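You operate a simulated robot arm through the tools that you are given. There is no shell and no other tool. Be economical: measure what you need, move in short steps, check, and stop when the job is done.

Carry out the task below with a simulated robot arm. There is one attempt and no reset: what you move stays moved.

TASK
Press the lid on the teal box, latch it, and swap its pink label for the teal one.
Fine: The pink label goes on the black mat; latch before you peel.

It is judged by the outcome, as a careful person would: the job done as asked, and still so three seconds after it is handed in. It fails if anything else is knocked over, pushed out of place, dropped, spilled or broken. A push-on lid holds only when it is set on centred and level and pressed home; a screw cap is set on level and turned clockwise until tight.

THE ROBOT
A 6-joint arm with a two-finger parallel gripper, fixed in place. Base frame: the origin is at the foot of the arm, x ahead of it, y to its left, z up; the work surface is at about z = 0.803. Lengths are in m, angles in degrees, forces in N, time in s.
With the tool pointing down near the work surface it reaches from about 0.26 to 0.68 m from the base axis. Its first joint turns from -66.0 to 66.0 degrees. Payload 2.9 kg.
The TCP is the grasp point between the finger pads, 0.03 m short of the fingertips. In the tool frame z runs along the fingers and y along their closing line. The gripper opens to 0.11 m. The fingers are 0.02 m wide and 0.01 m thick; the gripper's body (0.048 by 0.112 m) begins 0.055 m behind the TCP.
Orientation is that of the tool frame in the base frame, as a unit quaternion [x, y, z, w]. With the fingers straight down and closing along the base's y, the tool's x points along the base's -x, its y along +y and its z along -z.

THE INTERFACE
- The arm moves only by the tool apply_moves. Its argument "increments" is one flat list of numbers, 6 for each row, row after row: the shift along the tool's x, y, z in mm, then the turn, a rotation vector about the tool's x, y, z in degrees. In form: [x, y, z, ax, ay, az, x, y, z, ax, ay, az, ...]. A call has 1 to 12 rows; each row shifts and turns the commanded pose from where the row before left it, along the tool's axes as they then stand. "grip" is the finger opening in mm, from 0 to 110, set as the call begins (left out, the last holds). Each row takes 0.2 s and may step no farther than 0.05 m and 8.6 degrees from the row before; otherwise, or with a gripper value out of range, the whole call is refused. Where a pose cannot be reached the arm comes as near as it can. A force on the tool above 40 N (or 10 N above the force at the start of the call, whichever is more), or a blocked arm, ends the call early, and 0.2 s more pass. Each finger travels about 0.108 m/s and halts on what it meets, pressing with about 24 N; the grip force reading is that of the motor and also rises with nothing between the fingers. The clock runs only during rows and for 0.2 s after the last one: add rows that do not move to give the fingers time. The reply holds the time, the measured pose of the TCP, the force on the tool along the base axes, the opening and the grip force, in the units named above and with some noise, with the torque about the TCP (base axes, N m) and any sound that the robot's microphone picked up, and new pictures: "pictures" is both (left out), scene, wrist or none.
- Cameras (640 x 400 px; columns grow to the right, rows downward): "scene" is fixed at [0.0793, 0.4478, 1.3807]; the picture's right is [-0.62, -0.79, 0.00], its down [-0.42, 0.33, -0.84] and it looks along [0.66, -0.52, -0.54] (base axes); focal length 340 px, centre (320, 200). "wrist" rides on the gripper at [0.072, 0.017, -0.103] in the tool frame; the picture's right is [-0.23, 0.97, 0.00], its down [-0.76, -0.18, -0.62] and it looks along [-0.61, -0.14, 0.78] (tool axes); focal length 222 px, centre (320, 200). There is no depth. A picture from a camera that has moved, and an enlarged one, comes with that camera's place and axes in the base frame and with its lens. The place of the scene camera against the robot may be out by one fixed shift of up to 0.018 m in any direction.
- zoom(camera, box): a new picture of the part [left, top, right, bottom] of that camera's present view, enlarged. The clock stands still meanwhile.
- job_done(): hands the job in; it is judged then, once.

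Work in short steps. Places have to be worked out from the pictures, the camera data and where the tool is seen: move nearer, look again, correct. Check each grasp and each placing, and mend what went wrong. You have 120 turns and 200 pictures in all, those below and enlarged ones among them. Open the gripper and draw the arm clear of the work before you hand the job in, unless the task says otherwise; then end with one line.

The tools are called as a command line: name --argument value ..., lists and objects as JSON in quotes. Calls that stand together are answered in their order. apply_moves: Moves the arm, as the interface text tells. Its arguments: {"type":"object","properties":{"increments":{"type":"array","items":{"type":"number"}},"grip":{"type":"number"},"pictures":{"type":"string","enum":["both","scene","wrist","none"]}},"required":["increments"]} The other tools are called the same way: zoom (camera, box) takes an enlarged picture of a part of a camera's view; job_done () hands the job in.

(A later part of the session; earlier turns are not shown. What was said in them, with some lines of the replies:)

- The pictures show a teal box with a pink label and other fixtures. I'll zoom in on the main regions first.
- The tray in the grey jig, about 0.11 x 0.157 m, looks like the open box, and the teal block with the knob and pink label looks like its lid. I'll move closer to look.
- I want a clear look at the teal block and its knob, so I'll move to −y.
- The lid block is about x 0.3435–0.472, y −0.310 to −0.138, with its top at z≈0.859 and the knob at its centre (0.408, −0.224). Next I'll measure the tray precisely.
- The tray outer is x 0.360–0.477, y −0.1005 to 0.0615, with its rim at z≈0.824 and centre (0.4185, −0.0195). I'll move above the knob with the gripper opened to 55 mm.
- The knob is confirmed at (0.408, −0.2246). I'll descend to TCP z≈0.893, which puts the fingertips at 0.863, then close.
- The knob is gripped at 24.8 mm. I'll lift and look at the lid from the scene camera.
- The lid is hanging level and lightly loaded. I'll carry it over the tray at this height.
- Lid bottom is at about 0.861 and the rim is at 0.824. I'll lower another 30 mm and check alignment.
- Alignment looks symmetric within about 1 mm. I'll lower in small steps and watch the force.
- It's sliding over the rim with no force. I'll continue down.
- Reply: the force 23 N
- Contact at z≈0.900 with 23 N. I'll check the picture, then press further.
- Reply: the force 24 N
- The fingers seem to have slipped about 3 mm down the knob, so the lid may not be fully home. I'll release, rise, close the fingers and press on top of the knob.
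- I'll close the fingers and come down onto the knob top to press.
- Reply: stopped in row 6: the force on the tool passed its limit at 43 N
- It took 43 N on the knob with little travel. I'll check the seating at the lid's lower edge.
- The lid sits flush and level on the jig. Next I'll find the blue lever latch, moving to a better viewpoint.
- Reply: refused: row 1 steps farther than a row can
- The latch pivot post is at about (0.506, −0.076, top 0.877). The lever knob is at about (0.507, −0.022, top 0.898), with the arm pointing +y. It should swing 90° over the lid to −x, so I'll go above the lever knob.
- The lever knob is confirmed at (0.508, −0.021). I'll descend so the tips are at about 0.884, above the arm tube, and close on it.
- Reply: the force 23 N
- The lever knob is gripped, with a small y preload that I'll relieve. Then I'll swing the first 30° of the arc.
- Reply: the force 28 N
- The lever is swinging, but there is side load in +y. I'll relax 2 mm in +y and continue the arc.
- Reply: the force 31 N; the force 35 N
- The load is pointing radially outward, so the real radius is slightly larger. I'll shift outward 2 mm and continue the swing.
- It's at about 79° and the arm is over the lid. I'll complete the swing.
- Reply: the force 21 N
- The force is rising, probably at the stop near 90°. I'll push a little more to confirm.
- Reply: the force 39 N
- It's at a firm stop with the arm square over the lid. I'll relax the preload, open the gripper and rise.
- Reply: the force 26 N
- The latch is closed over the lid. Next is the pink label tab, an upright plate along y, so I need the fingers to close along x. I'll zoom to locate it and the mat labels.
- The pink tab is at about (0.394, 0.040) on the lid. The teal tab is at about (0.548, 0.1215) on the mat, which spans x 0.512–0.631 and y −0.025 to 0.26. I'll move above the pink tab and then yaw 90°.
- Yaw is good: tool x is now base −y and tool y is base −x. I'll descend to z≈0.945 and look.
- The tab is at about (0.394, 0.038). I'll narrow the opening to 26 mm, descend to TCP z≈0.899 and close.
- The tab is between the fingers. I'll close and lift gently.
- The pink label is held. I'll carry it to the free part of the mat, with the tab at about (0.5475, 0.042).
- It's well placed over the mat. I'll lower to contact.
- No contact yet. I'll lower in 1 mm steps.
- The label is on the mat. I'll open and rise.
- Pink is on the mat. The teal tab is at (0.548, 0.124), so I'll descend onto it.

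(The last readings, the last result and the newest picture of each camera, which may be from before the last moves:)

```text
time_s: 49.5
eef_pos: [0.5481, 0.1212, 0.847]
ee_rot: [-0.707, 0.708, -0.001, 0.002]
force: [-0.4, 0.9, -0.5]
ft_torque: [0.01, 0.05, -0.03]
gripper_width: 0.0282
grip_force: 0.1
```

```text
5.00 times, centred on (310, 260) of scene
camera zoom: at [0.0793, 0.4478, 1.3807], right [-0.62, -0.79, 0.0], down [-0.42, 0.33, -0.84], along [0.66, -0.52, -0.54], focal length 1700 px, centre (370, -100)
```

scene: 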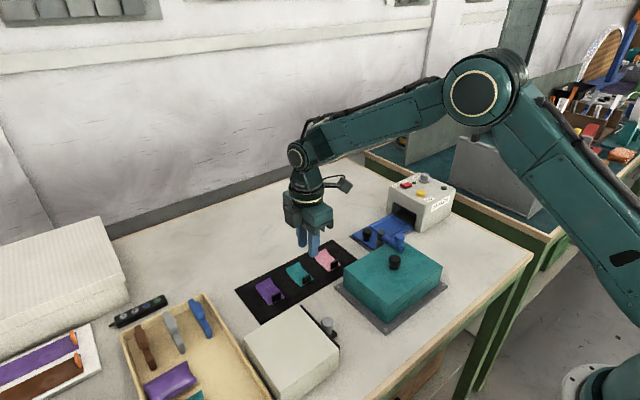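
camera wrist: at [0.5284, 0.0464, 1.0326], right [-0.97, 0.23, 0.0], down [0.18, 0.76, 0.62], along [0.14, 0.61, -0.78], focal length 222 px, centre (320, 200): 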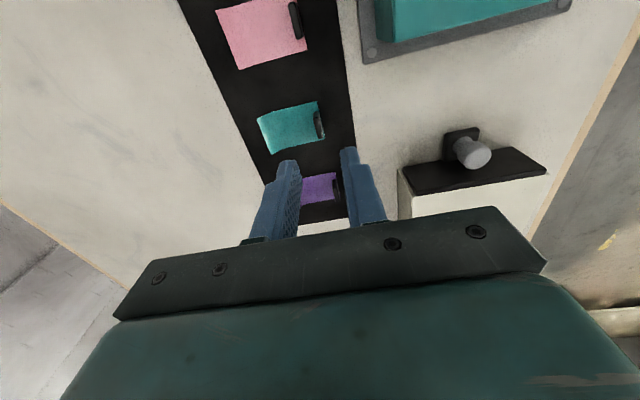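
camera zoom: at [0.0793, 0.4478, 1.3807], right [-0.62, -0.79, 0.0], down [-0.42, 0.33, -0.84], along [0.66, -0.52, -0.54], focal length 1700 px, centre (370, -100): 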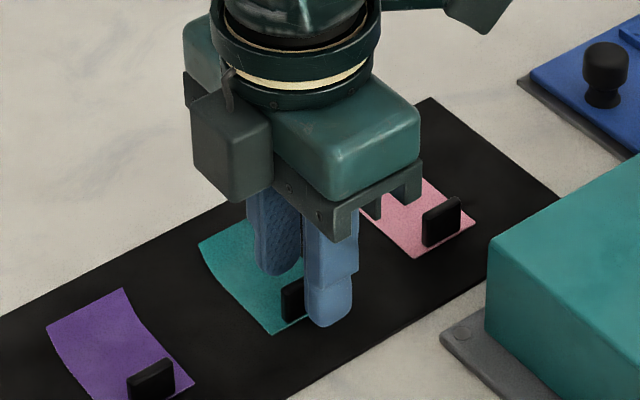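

The tab is between the fingers. I'll go down 7 mm, close and lift.

apply_moves --increments '[-1.5, 0, 4, 0, 0, 0, 0, 0, 3, 0, 0, 0, 0, 0, 0, 0, 0, 0]' --pictures "none"

apply_moves --increments '[0, 0, 0, 0, 0, 0, 0, 0, 0, 0, 0, 0]' --grip 0 --pictures "none"

apply_moves --increments '[0, 0, -10, 0, 0, 0, 0, 0, -30, 0, 0, 0, 0, 0, -45, 0, 0, 0, 0, 0, -45, 0, 0, 0, 0, 0, 0, 0, 0, 0]'

```text
time_s: 50.3
eef_pos: [0.5486, 0.1243, 0.8407]
ee_rot: [-0.707, 0.707, -0.001, 0.001]
force: [0.1, 0.6, 0.4]
ft_torque: [-0.02, -0.01, 0.02]
gripper_width: 0.0281
grip_force: 0.0
```

```text
time_s: 50.9
eef_pos: [0.5486, 0.125, 0.8399]
ee_rot: [-0.707, 0.707, -0.001, 0.001]
force: [-0.5, -0.3, 1.2]
ft_torque: [-0.02, -0.02, 0.03]
gripper_width: 0.0043
grip_force: 24.0
```

```text
time_s: 52.1
eef_pos: [0.5467, 0.1236, 0.9704]
ee_rot: [-0.707, 0.707, -0.002, 0.001]
force: [0.4, 0.0, -1.2]
ft_torque: [-0.05, -0.01, -0.01]
gripper_width: 0.0044
grip_force: 23.6
camera wrist: at [0.5291, 0.0506, 1.0741], right [-0.97, 0.23, 0.0], down [0.18, 0.76, 0.62], along [0.14, 0.61, -0.78], focal length 222 px, centre (320, 200)
```

scene: 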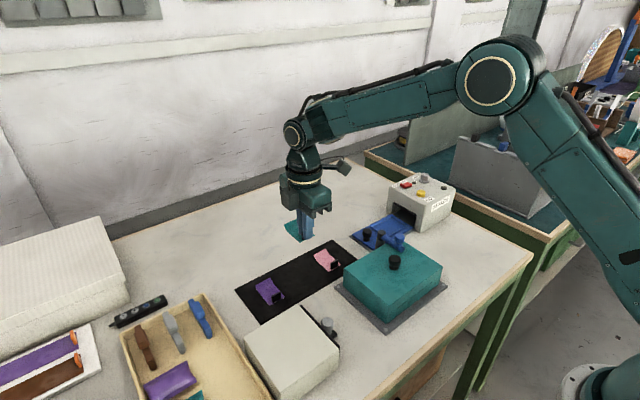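
wrist: 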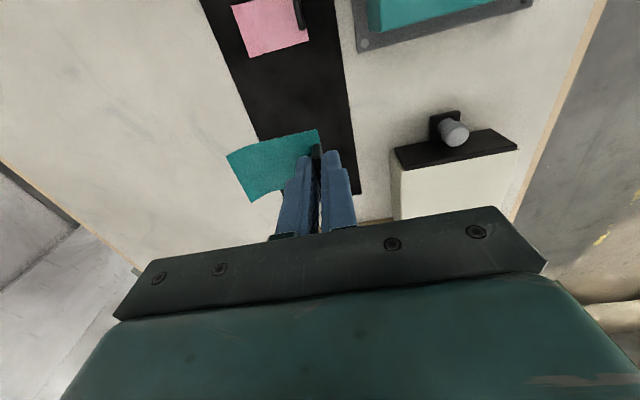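

The teal label is held. I'll carry it to the original label spot on the lid, tab at (0.3945, 0.030).

apply_moves --increments '[23.6, 38.4, 0, 0, 0, 0, 23.6, 38.4, 0, 0, 0, 0, 23.6, 38.4, 0, 0, 0, 0, 23.6, 38.4, 0, 0, 0, 0, 0, 0, 30, 0, 0, 0, 0, 0, 25, 0, 0, 0, 0, 0, 0, 0, 0, 0]'

zoom --camera "wrist" --box '[180, 40, 440, 220]'

zoom --camera "scene" --box '[330, 210, 450, 310]'

```text
time_s: 53.7
eef_pos: [0.3959, 0.0298, 0.9138]
ee_rot: [0.707, -0.707, 0.002, -0.001]
force: [-0.7, -0.5, -0.3]
ft_torque: [-0.02, 0.01, 0.01]
gripper_width: 0.0043
grip_force: 24.4
camera wrist: at [0.3765, -0.0428, 1.0177], right [-0.97, 0.23, 0.0], down [0.18, 0.76, 0.62], along [0.15, 0.61, -0.78], focal length 222 px, centre (320, 200)
```

scene: 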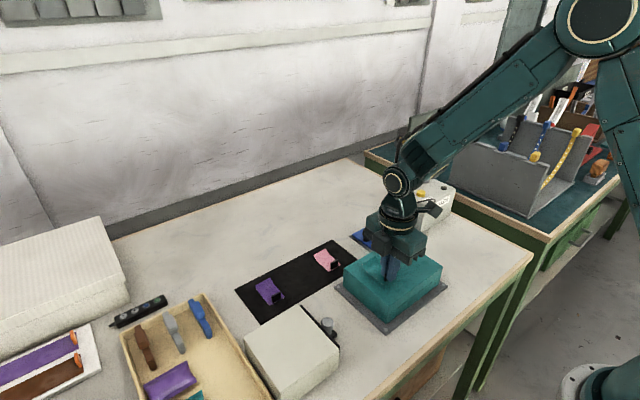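
wrist: 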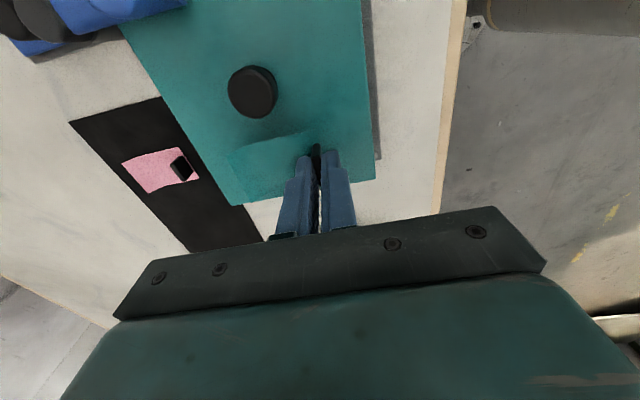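

```text
2.22 times, centred on (310, 130) of wrist
camera zoom: at [0.3765, -0.0428, 1.0177], right [-0.97, 0.23, 0.0], down [0.18, 0.76, 0.62], along [0.15, 0.61, -0.78], focal length 494 px, centre (342, 356)
```

zoom: 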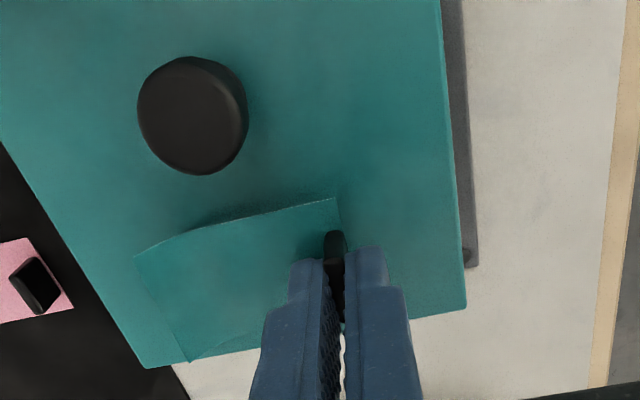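

```text
4.00 times, centred on (390, 260) of scene
camera zoom: at [0.0793, 0.4478, 1.3807], right [-0.62, -0.79, 0.0], down [-0.42, 0.33, -0.84], along [0.66, -0.52, -0.54], focal length 1360 px, centre (40, -40)
```

zoom: 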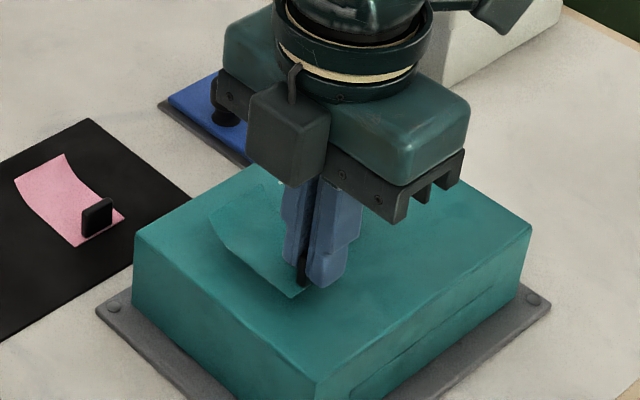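

It's well placed. I'll lower to contact and press lightly.

apply_moves --increments '[0, 1, 6, 0, 0, 0, 0, 0, 5, 0, 0, 0, 0, 0, 0, 0, 0, 0]' --pictures "none"

apply_moves --increments '[0, 0, 1, 0, 0, 0, 0, 0, 1, 0, 0, 0, 0, 0, 0, 0, 0, 0]' --pictures "none"

apply_moves --increments '[0, 0, 1, 0, 0, 0, 0, 0, 0, 0, 0, 0]' --pictures "none"

```text
time_s: 54.5
eef_pos: [0.394, 0.0308, 0.903]
ee_rot: [0.707, -0.707, 0.002, -0.001]
force: [0.9, 1.0, 0.1]
ft_torque: [-0.03, -0.03, 0.0]
gripper_width: 0.0043
grip_force: 23.6
```

```text
time_s: 55.3
eef_pos: [0.3941, 0.0293, 0.9017]
ee_rot: [-0.707, 0.707, -0.001, 0.0]
force: [-0.4, -0.6, -0.6]
ft_torque: [0.02, -0.02, 0.02]
gripper_width: 0.0042
grip_force: 24.3
```

```text
time_s: 55.9
eef_pos: [0.3938, 0.0297, 0.9002]
ee_rot: [-0.707, 0.707, -0.001, 0.001]
force: [0.2, 0.6, 0.2]
ft_torque: [0.02, -0.03, -0.02]
gripper_width: 0.0045
grip_force: 24.1
```

apply_moves --increments '[0, 0, 1, 0, 0, 0, 0, 0, 0, 0, 0, 0]' --pictures "none"

apply_moves --increments '[0, 0, 1, 0, 0, 0, 0, 0, 0, 0, 0, 0]' --pictures "none"

zoom --camera "scene" --box '[350, 230, 430, 300]'

```text
time_s: 56.5
eef_pos: [0.3942, 0.031, 0.8983]
ee_rot: [0.707, -0.707, 0.002, -0.002]
force: [-2.0, 0.4, 9.8]
ft_torque: [-0.06, 0.02, 0.0]
gripper_width: 0.0039
grip_force: 24.4
```

```text
time_s: 57.1
eef_pos: [0.394, 0.0305, 0.901]
ee_rot: [0.707, -0.707, 0.002, -0.003]
force: [-5.3, 0.2, 25.3]
ft_torque: [-0.18, -0.01, 0.0]
gripper_width: 0.0044
grip_force: 23.7
```

```text
5.71 times, centred on (390, 265) of scene
camera zoom: at [0.0789, 0.4478, 1.3808], right [-0.62, -0.79, 0.0], down [-0.42, 0.33, -0.84], along [0.66, -0.52, -0.54], focal length 1942 px, centre (-80, -171)
```

zoom: 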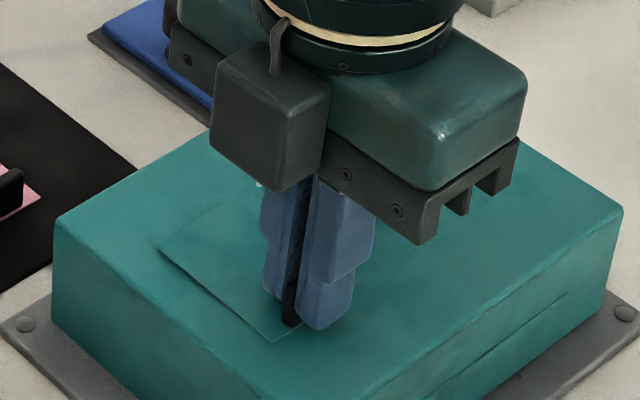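

It's pressed with 25 N. I'll release, rise and inspect.

apply_moves --increments '[0, 0, -1.5, 0, 0, 0, 0, 0, 0, 0, 0, 0]' --grip 26 --pictures "none"

apply_moves --increments '[0, 0, -30, 0, 0, 0, 0, 0, -40, 0, 0, 0, 0, 0, -40, 0, 0, 0, 0, 0, 0, 0, 0, 0]'

zoom --camera "wrist" --box '[200, 20, 420, 180]'

zoom --camera "scene" --box '[340, 220, 440, 310]'

```text
time_s: 57.7
eef_pos: [0.3934, 0.0302, 0.8991]
ee_rot: [0.707, -0.707, 0.001, -0.001]
force: [0.2, 0.8, -0.5]
ft_torque: [-0.01, -0.01, 0.02]
gripper_width: 0.026
grip_force: 0.1
```

```text
time_s: 58.7
eef_pos: [0.393, 0.0319, 1.0101]
ee_rot: [-0.707, 0.707, -0.001, 0.001]
force: [-0.3, -0.3, 0.0]
ft_torque: [-0.02, 0.0, -0.03]
gripper_width: 0.0258
grip_force: 0.1
camera wrist: at [0.3755, -0.0416, 1.1139], right [-0.97, 0.23, 0.0], down [0.18, 0.76, 0.62], along [0.14, 0.61, -0.78], focal length 222 px, centre (320, 200)
```

scene: 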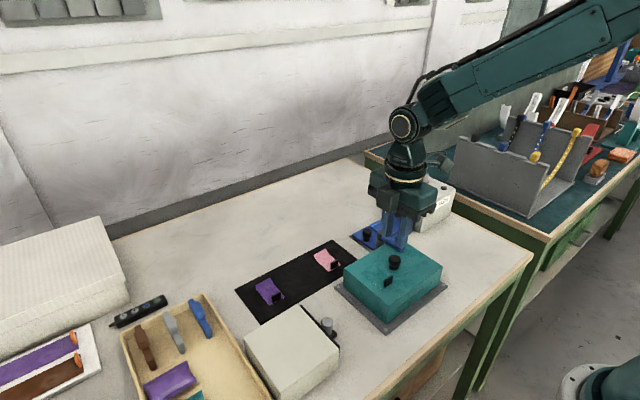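
wrist: 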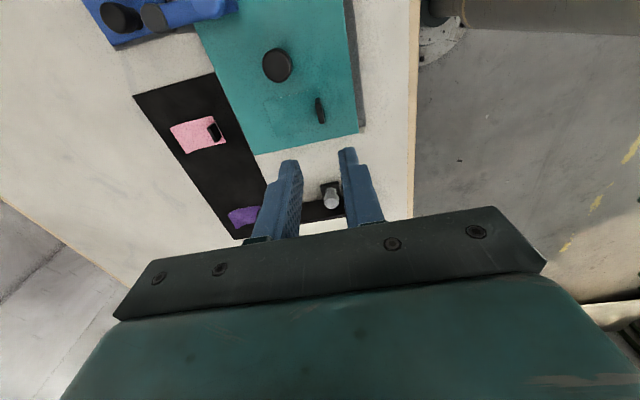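

```text
2.50 times, centred on (310, 100) of wrist
camera zoom: at [0.3755, -0.0416, 1.1139], right [-0.97, 0.23, 0.0], down [0.18, 0.76, 0.62], along [0.14, 0.61, -0.78], focal length 555 px, centre (345, 450)
```

zoom: 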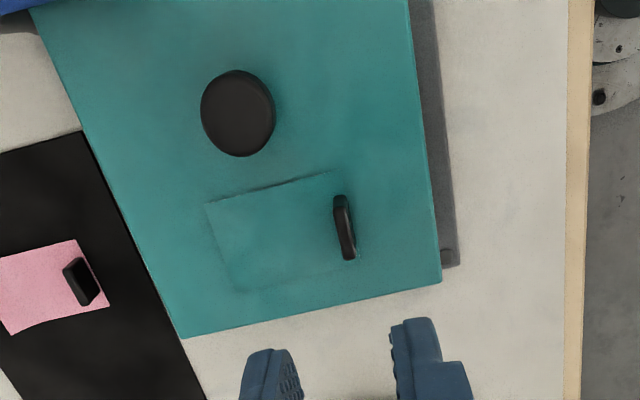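

```text
4.44 times, centred on (390, 265) of scene
camera zoom: at [0.0793, 0.4478, 1.3807], right [-0.62, -0.79, 0.0], down [-0.42, 0.33, -0.84], along [0.66, -0.52, -0.54], focal length 1511 px, centre (9, -89)
```

zoom: 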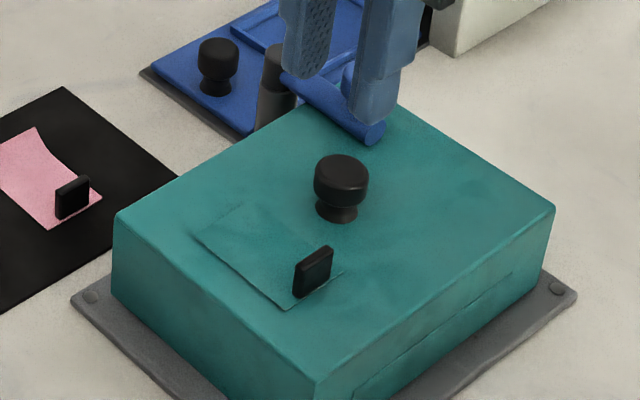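

zoom --camera "scene" --box '[372, 255, 422, 295]'

zoom --camera "wrist" --box '[265, 75, 345, 145]'

```text
10.00 times, centred on (397, 275) of scene
camera zoom: at [0.0793, 0.4478, 1.3807], right [-0.62, -0.79, 0.0], down [-0.42, 0.33, -0.84], along [0.66, -0.52, -0.54], focal length 3399 px, centre (-450, -550)
```

zoom: 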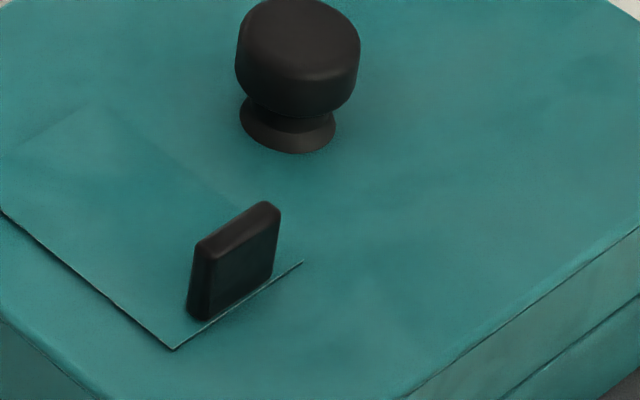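

```text
5.71 times, centred on (305, 110) of wrist
camera zoom: at [0.3755, -0.0416, 1.1139], right [-0.97, 0.23, 0.0], down [0.18, 0.76, 0.62], along [0.14, 0.61, -0.78], focal length 1269 px, centre (406, 714)
```

zoom: 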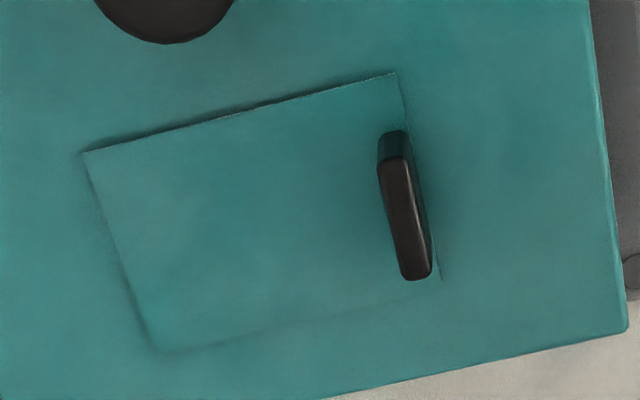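

The teal label lies flat and stuck, the latch is closed and the pink label is on the mat. I'll open the gripper and draw the arm clear for a final look.

apply_moves --increments '[0, 0, -45, 0, 0, 0, 0, 0, -45, 0, 0, 0, 0, 0, -30, 0, 0, 0, 45, 0, 0, 0, 0, 0, 45, 0, 0, 0, 0, 0, 45, 0, 0, 0, 0, 0, 0, 0, 0, 0, 0, 0]' --grip 80

zoom --camera "scene" --box '[230, 190, 470, 340]'

```text
time_s: 60.3
eef_pos: [0.3931, -0.1071, 1.1305]
ee_rot: [0.708, -0.707, 0.001, -0.001]
force: [-0.3, -0.5, 0.0]
ft_torque: [0.01, -0.01, -0.01]
gripper_width: 0.0801
grip_force: 0.0
camera wrist: at [0.3745, -0.1796, 1.2337], right [-0.97, 0.23, 0.0], down [0.18, 0.76, 0.62], along [0.14, 0.61, -0.78], focal length 222 px, centre (320, 200)
```

scene: 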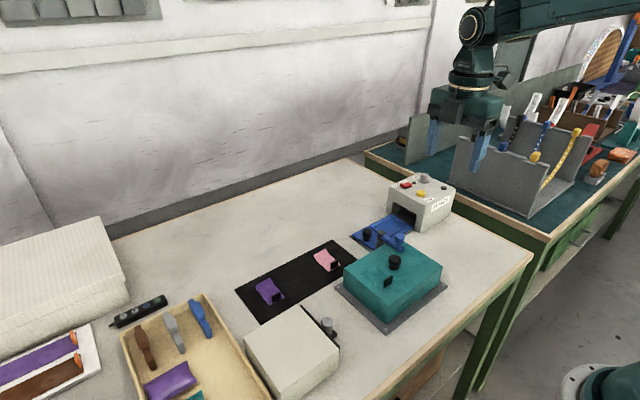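
wrist: 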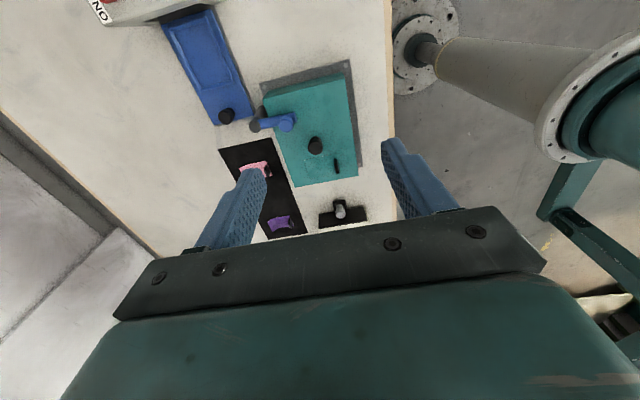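

```text
2.67 times, centred on (350, 265) of scene
camera zoom: at [0.0793, 0.4478, 1.3807], right [-0.62, -0.79, 0.0], down [-0.42, 0.33, -0.84], along [0.66, -0.52, -0.54], focal length 906 px, centre (240, 27)
```

zoom: 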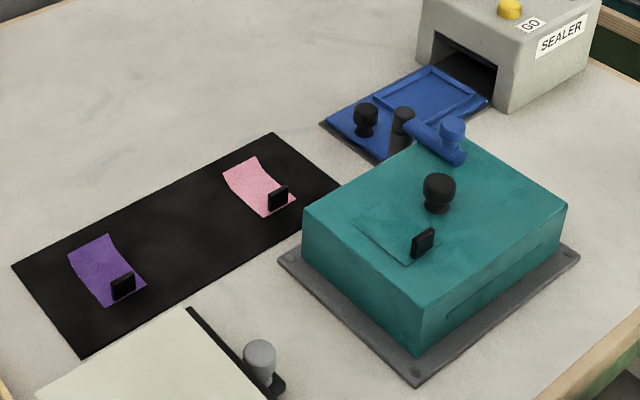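

Everything is in place and the arm is clear, so I'm handing the job in.

job_done

```text
The job is handed in.
```

The lid is pressed on the teal box and latched, the teal label is stuck flat on the lid, and the pink label is on the black mat. The pink label slid about 6 mm on the lid and curled, probably caught by a finger when I let go of the lid knob. That was before latching, but I didn't peel it until the latch was closed.
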